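You operate a simulated robot arm through the tools that you are given. There is no shell and no other tool. Be economical: measure what you need, move in short steps, check, and stop when the job is done.

The job below is to be done with a simulated robot arm. You get a single attempt, and the scene is never put back.

JOB
Fetch the 675 felt block from the prep bench top and set it on the cream wiring card.

Only the result counts: the job must be done as asked and must still hold three seconds after the hand-in. Knocking over, shifting, dropping, spilling or breaking anything else fails it.

ROBOT AND FRAMES
A 6-joint arm with a two-finger parallel gripper, fixed in place. Base frame: the origin is at the foot of the arm, x ahead of it, y to its left, z up; the work surface is at about z = 0. Lengths are in mm, angles in degrees, forces in N, time in s.
With the tool pointing down near the work surface it reaches from about 160 to 420 mm from the base axis. Its first joint turns from -66.0 to 66.0 degrees. Payload 1.57 kg.
The TCP is the grasp point between the finger pads, 30 mm short of the fingertips. In the tool frame z runs along the fingers and y along their closing line. The gripper opens to 80 mm. The fingers are 17 mm wide and 12 mm thick; the gripper's body (40 by 82 mm) begins 80 mm behind the TCP.
Orientation is that of the tool frame in the base frame, as [roll, pitch, yaw] about the fixed x, y, z axes, in that order (R = Rz(yaw) Ry(pitch) Rx(roll)). With the fingers straight down and closing along the base's y, the tool's x points along the base's -x, its y along +y and its z along -z.

CONTROLS
- The arm moves only by the tool step_arm. Its argument "moves" is one flat list of numbers, 5 for each row, row after row: the shift along the base's x, y, z in mm, then the turn about the base's z in degrees, then the finger opening in mm, from 0 to 80. In form: [tx, ty, tz, spin, grip, tx, ty, tz, spin, grip, ...]. A call has 1 to 12 rows; each row is the pose to reach, as a shift and turn from the pose commanded when the call began. Rows are played at 5 a second. More than 50 mm and 8.6 degrees between two rows, or a gripper value outside its range, and nothing of the call is played. A pose out of reach is approached as far as the arm can. The call stops where the force on the tool passes 40 N (or 10 N more than at its start, if that is more) or the arm is blocked; 0.2 s more then pass. The fingers move at their own pace (about 153 mm/s each) and stop on an object; they squeeze with about 40 N. The grip force told is the motor's: it shows also when the fingers shut on nothing. Time passes only in rows, and 0.2 s behind the last, so rows that repeat a pose let the fingers close. It gives the time, the measured TCP pose, the force on the tool (base axes), the opening and the grip force at its end, in the units of the frame above (readings bear some noise).
- Cameras (640 x 400 px; columns grow to the right, rows downward): "scene" is fixed at [52.4, -348.6, 421.1]; the picture's right is [0.69, -0.73, 0.00], its down [-0.43, -0.41, -0.81] and it looks along [0.59, 0.55, -0.59] (base axes); focal length 243 px, centre (320, 200). "wrist" rides on the gripper at [-32, 0, -78] in the tool frame; the picture's right is [0.00, -1.00, 0.00], its down [0.97, 0.00, -0.24] and it looks along [0.24, 0.00, 0.97] (tool axes); focal length 218 px, centre (320, 200). There is no depth. A picture from a camera that has moved, and an enlarged one, comes with that camera's place and axes in the base frame and with its lens. The place of the scene camera against the robot may be out by one fixed shift of up to 18 mm in any direction.
- snapshot(camera): a new picture of that camera. It takes no simulated time.
- inspect(camera, box): a new picture of the part [left, top, right, bottom] of that camera's present view, enlarged. It takes no simulated time.
- finish_job(): hands the job in; it is judged then, once.

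Work in short steps. Places have to be worked out from the pictures, the camera data and where the tool is seen: move nearer, look again, correct. Check each grasp and each placing, and mend what went wrong. You have 90 turns and 36 pictures in all, those below and enlarged ones among them. Open the gripper and draw the arm clear of the work before you hand the job in, unless the task says otherwise; then end with one line.

The tools are called after "Request:" as name(argument=value, ...) on one line, values as JSON. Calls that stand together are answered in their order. step_arm: Moves the arm, as the interface text tells. Its arguments: {"type":"object","properties":{"moves":{"type":"array"}},"required":["moves"]} The other tools are called the same way: snapshot (camera) takes a picture; inspect (camera, box) takes an enlarged picture of a part of a camera's view; finish_job () hands the job in.

At the start:

```text
time: 0.0
ee_pos: [223.5, 51.7, 274.4]
tcp_rot: [180.0, 0.0, -179.9]
ft_force: [-1.1, -0.4, 0.0]
gripper_width: 79.9
grip_force: 0.1
```

scene: 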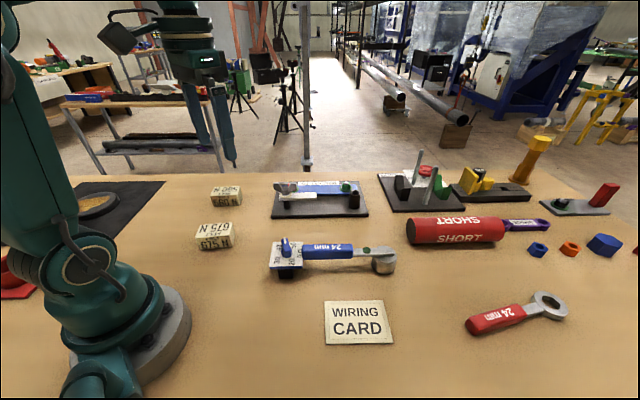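
wrist: 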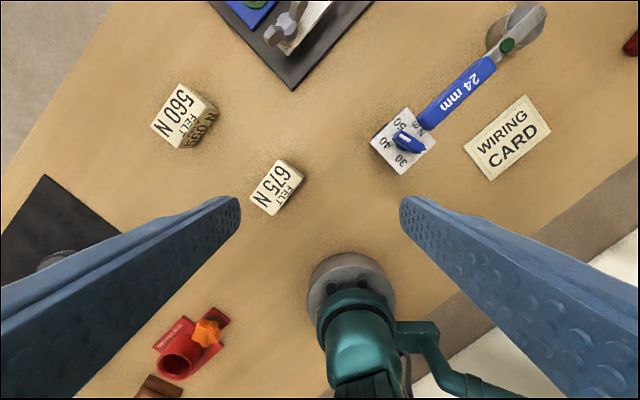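

The wrist view puts the 675 N block near (195, 117) and the card near (269, -239). I'll move above the block and look again.

Request:
step_arm(moves=[-14, 33, -20, 0, 80, -28, 65, -60, 0, 80, -28, 65, -90, 0, 80, -28, 65, -90, 0, 80])

Request:
snapshot(camera="wrist")

Request:
inspect(camera="scene", box=[160, 170, 420, 350])

```text
refused: row 2 steps farther than a row can; nothing moved
```

```text
33 pictures are left
camera wrist: at [255.5, 51.9, 352.4], right [0.0, -1.0, 0.0], down [-0.97, 0.0, 0.24], along [-0.24, 0.0, -0.97], focal length 218 px, centre (320, 200)
```

wrist: 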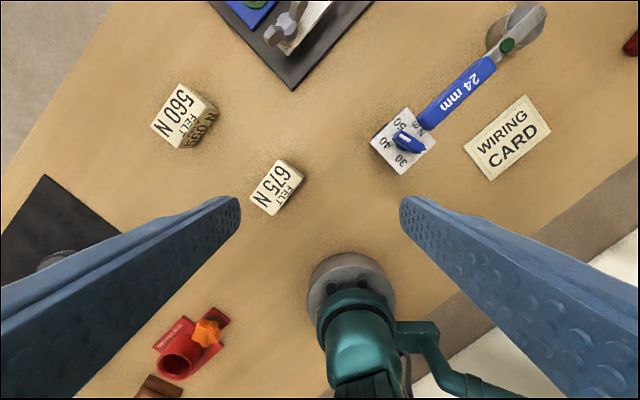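

```text
2.22 times, centred on (290, 260) of scene
camera zoom: at [52.4, -348.6, 421.1], right [0.69, -0.73, 0.0], down [-0.43, -0.41, -0.81], along [0.59, 0.55, -0.59], focal length 539 px, centre (387, 67)
```

zoom: 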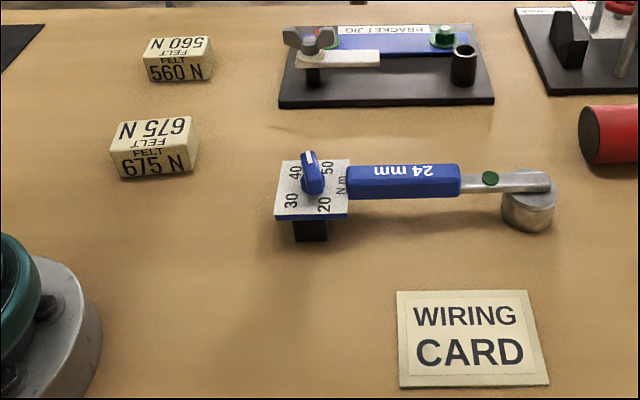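

The steps were too long, so nothing moved. I'll repeat the move in shorter rows.

Request:
step_arm(moves=[-10, 22, -20, 0, 80, -20, 44, -45, 0, 80, -28, 65, -70, 0, 80, -28, 65, -90, 0, 80, -28, 65, -90, 0, 80])

Request:
snapshot(camera="wrist")

```text
time: 1.2
ee_pos: [194.1, 116.3, 184.0]
tcp_rot: [-180.0, 0.0, -180.0]
ft_force: [0.3, 0.1, 1.0]
gripper_width: 80.0
grip_force: 0.1
```

```text
31 pictures are left
camera wrist: at [226.8, 117.0, 262.3], right [0.0, -1.0, 0.0], down [-0.97, 0.0, 0.24], along [-0.24, 0.0, -0.97], focal length 218 px, centre (320, 200)
```

wrist: 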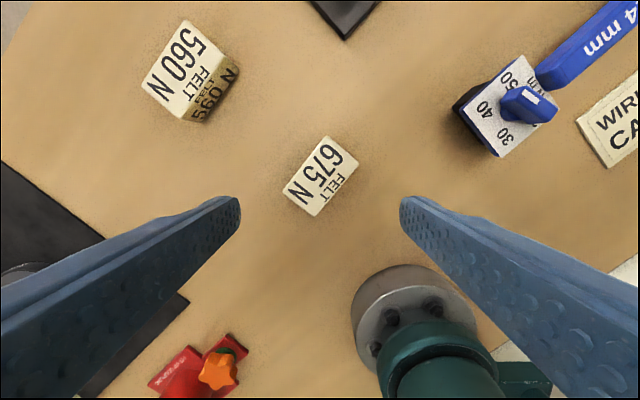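

The block's centre is at about (195.5, 116), its top at about z = 29, and it is about 43 mm wide across a line turned -37.5°. I'll turn the fingers to that line and come partway down.

Request:
step_arm(moves=[0, 0, -10, -8, 80, 0, 0, -20, -16, 80, 0, 0, -40, -24, 80, 0, 0, -60, -32, 80, 0, 0, -80, -37.5, 80, 0, 0, -80, -37.5, 80, 0, 0, -80, -37.5, 80])

Request:
snapshot(camera="wrist")

Request:
snapshot(camera="scene")

```text
time: 2.8
ee_pos: [194.8, 117.1, 103.5]
tcp_rot: [180.0, 0.0, 142.5]
ft_force: [-0.6, -0.4, 0.5]
gripper_width: 80.2
grip_force: 0.1
```

```text
30 pictures are left
camera wrist: at [220.0, 98.0, 180.9], right [-0.61, -0.79, 0.0], down [-0.77, 0.59, 0.24], along [-0.19, 0.15, -0.97], focal length 218 px, centre (320, 200)
```

wrist: 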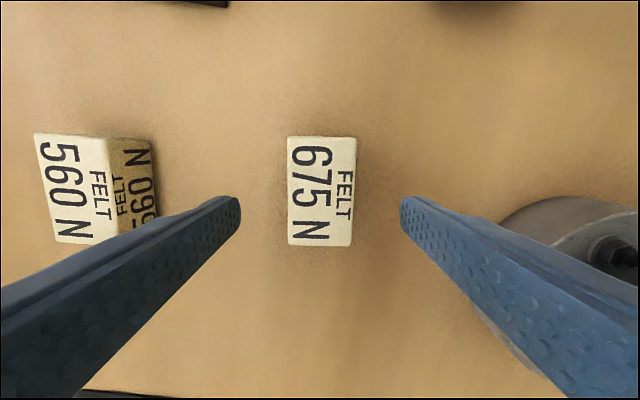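

```text
29 pictures are left
```

scene: 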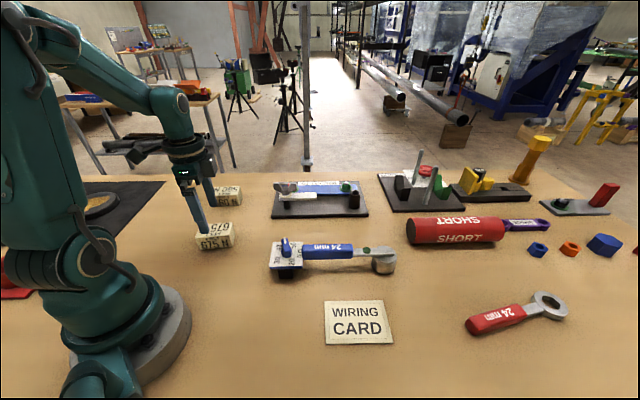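

The block is centred between the fingers, and both fingers have room. I'll go down to a TCP height of about 34 and close.

Request:
step_arm(moves=[0, 0, -25, 0, 80, 0, 0, -50, 0, 80, 0, 0, -65, 0, 80, 0, 0, -70, 0, 80, 0, 0, -70, 0, 80])

Request:
step_arm(moves=[0, 0, 0, 0, 50, 0, 0, 0, 0, 30, 0, 0, 0, 0, 30, 0, 0, 0, 0, 30])

Request:
snapshot(camera="wrist")

```text
time: 4.0
ee_pos: [194.3, 117.3, 33.4]
tcp_rot: [179.9, -0.1, 142.5]
ft_force: [1.0, 0.4, 0.6]
gripper_width: 80.2
grip_force: 0.1
```

```text
time: 5.0
ee_pos: [194.0, 117.4, 33.9]
tcp_rot: [-179.9, -0.1, 142.5]
ft_force: [1.0, 0.1, 0.1]
gripper_width: 44.4
grip_force: 40.5
```

```text
28 pictures are left
camera wrist: at [220.1, 97.7, 112.1], right [-0.61, -0.79, 0.0], down [-0.77, 0.59, 0.24], along [-0.19, 0.15, -0.97], focal length 218 px, centre (320, 200)
```

wrist: 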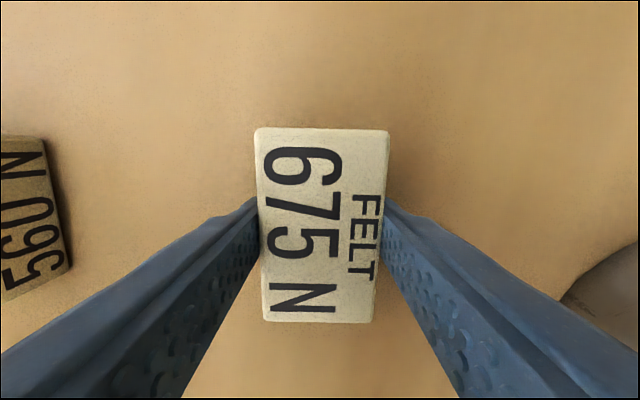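

The fingers hold the block at 44.4 mm with 40 N. I'll lift straight up and check the hold.

Request:
step_arm(moves=[0, 0, 10, 0, 30, 0, 0, 30, 0, 30, 0, 0, 70, 0, 30, 0, 0, 110, 0, 30, 0, 0, 150, 0, 30, 0, 0, 150, 0, 30])

Request:
snapshot(camera="wrist")

```text
time: 6.4
ee_pos: [199.2, 116.5, 184.5]
tcp_rot: [179.9, 0.0, 142.5]
ft_force: [-0.2, -0.3, -0.4]
gripper_width: 44.2
grip_force: 40.1
```

```text
27 pictures are left
camera wrist: at [224.6, 96.9, 263.2], right [-0.61, -0.79, 0.0], down [-0.77, 0.59, 0.24], along [-0.19, 0.15, -0.97], focal length 218 px, centre (320, 200)
```

wrist: 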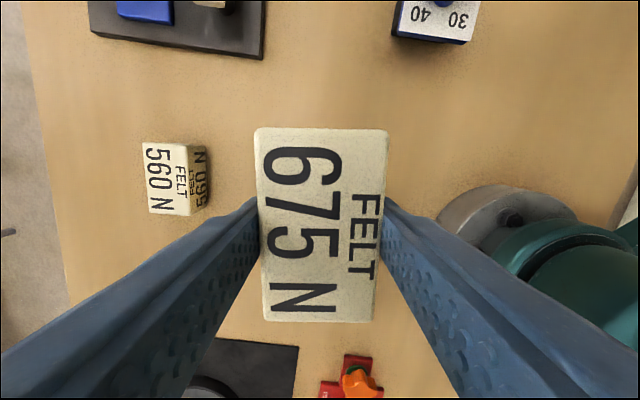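

The block is held firmly. From the first picture the card's centre is at about (266, -241), with its long axis at about -47° (block at -37.5°). I'll carry the block partway over and look at the card past it.

Request:
step_arm(moves=[12, -43, 0, -2, 30, 24, -86, 0, -4, 30, 36, -129, 0, -6, 30, 48, -172, 0, -8, 30, 60, -215, 0, -10, 30, 60, -215, 0, -10, 30, 60, -215, 0, -10, 30])

Request:
snapshot(camera="wrist")

```text
time: 8.0
ee_pos: [256.5, -96.7, 184.0]
tcp_rot: [-180.0, 0.0, 132.7]
ft_force: [-0.2, 0.3, -0.7]
gripper_width: 44.0
grip_force: 39.5
```

```text
26 pictures are left
camera wrist: at [279.7, -120.6, 262.4], right [-0.74, -0.68, 0.0], down [-0.66, 0.71, 0.24], along [-0.16, 0.18, -0.97], focal length 218 px, centre (320, 200)
```

wrist: 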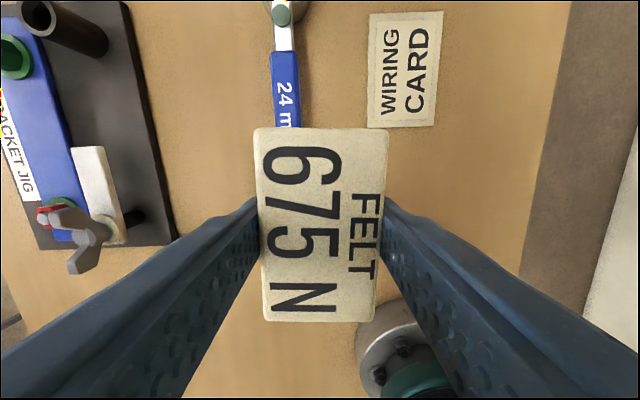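

The card's centre works out at about (266, -239), turned +2° from the present yaw. I'll move above it and come down partway.

Request:
step_arm(moves=[2.4, -35, 0, 1, 30, 4.8, -71, 0, 2, 30, 7, -106, 0, 2, 30, 9, -142, 0, 2, 30, 9, -142, -40, 2, 30, 9, -142, -80, 2, 30, 9, -142, -110, 2, 30, 9, -142, -110, 2, 30, 9, -142, -110, 2, 30])

Request:
snapshot(camera="wrist")

Request:
snapshot(camera="scene")

```text
time: 10.0
ee_pos: [264.5, -238.3, 73.2]
tcp_rot: [179.9, -0.1, 134.6]
ft_force: [-0.9, -0.1, 0.5]
gripper_width: 44.3
grip_force: 40.0
```

```text
25 pictures are left
camera wrist: at [287.0, -261.7, 151.0], right [-0.71, -0.7, 0.0], down [-0.68, 0.69, 0.24], along [-0.17, 0.17, -0.97], focal length 218 px, centre (320, 200)
```

wrist: 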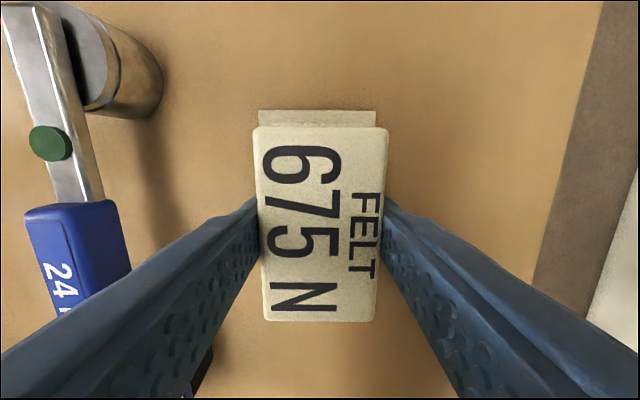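

```text
24 pictures are left
```

scene: 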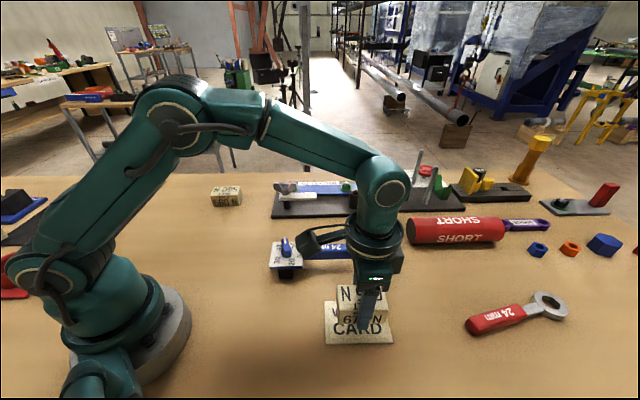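

The block is square to the card and centred within a couple of mm. I'll lower it slowly and watch for contact.

Request:
step_arm(moves=[0, 0, -15, 0, 30, 0, 0, -25, 0, 30, 0, 0, -32, 0, 30, 0, 0, -35, 0, 30, 0, 0, -36.5, 0, 30, 0, 0, -36.5, 0, 30, 0, 0, -36.5, 0, 30])

Request:
inspect(camera="scene", box=[290, 250, 430, 350])

```text
time: 11.6
ee_pos: [264.8, -241.9, 37.5]
tcp_rot: [180.0, 0.0, 134.5]
ft_force: [0.5, -0.3, 5.9]
gripper_width: 44.0
grip_force: 39.5
```

```text
4.00 times, centred on (360, 300) of scene
camera zoom: at [52.4, -348.6, 421.1], right [0.69, -0.73, 0.0], down [-0.43, -0.41, -0.81], along [0.59, 0.55, -0.59], focal length 971 px, centre (160, -200)
```

zoom: 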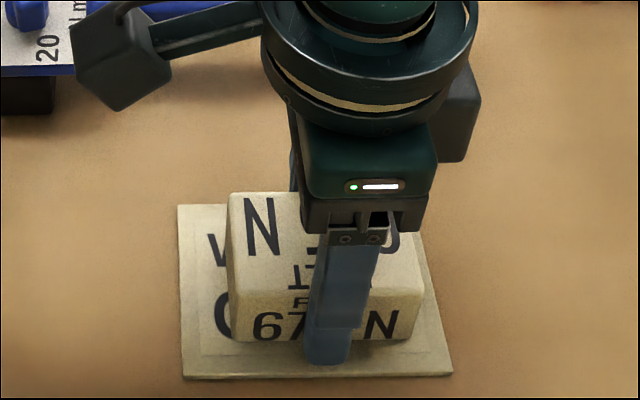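

The reading of 5.9 N upward shows the block resting on the card. I'll open the fingers, rise and draw clear.

Request:
step_arm(moves=[0, 0, 0, 0, 48, 0, 0, 0, 0, 60, 0, 0, 0, 0, 72, 0, 0, 0, 0, 72])

Request:
step_arm(moves=[0, 0, 10, 0, 72, 0, 0, 30, 0, 72, 0, 0, 70, 0, 72, 0, 0, 110, 0, 72, 0, 0, 150, 0, 72, -15, 40, 150, 0, 72, -30, 80, 150, 0, 72, -45, 120, 150, 0, 72, -45, 120, 150, 0, 72])

Request:
snapshot(camera="scene")

Request:
snapshot(camera="wrist")

```text
time: 12.6
ee_pos: [264.8, -241.2, 36.5]
tcp_rot: [-179.9, 0.0, 134.5]
ft_force: [-0.3, -0.4, -0.2]
gripper_width: 72.2
grip_force: 0.1
```

```text
time: 14.6
ee_pos: [219.1, -119.8, 187.5]
tcp_rot: [-180.0, 0.0, 134.5]
ft_force: [0.6, 0.6, 0.1]
gripper_width: 72.2
grip_force: 0.1
```

```text
22 pictures are left
```

scene: 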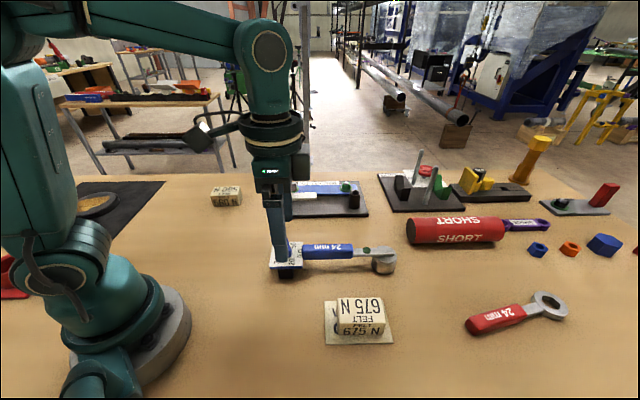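

```text
21 pictures are left
camera wrist: at [241.7, -143.1, 265.4], right [-0.71, -0.7, 0.0], down [-0.68, 0.69, 0.24], along [-0.17, 0.17, -0.97], focal length 218 px, centre (320, 200)
```

wrist: 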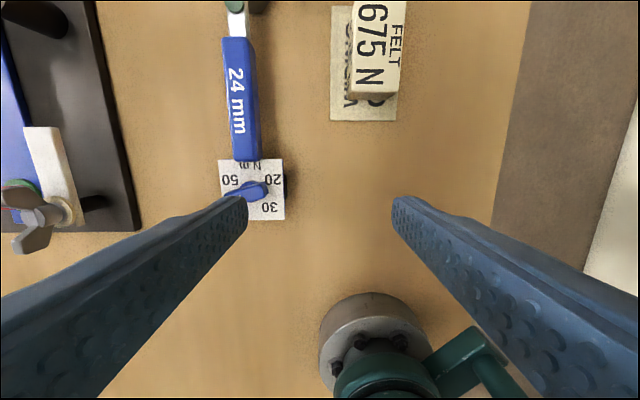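

The block sits flat within the card's edges. The card and everything else are where they were, and the arm is clear with the gripper open, so I'm handing in.

Request:
finish_job()

```text
The job is handed in.
```

I set the 675 felt block on the cream wiring card, drew the arm clear with the gripper open, and handed the job in; the last pictures show nothing else moved.
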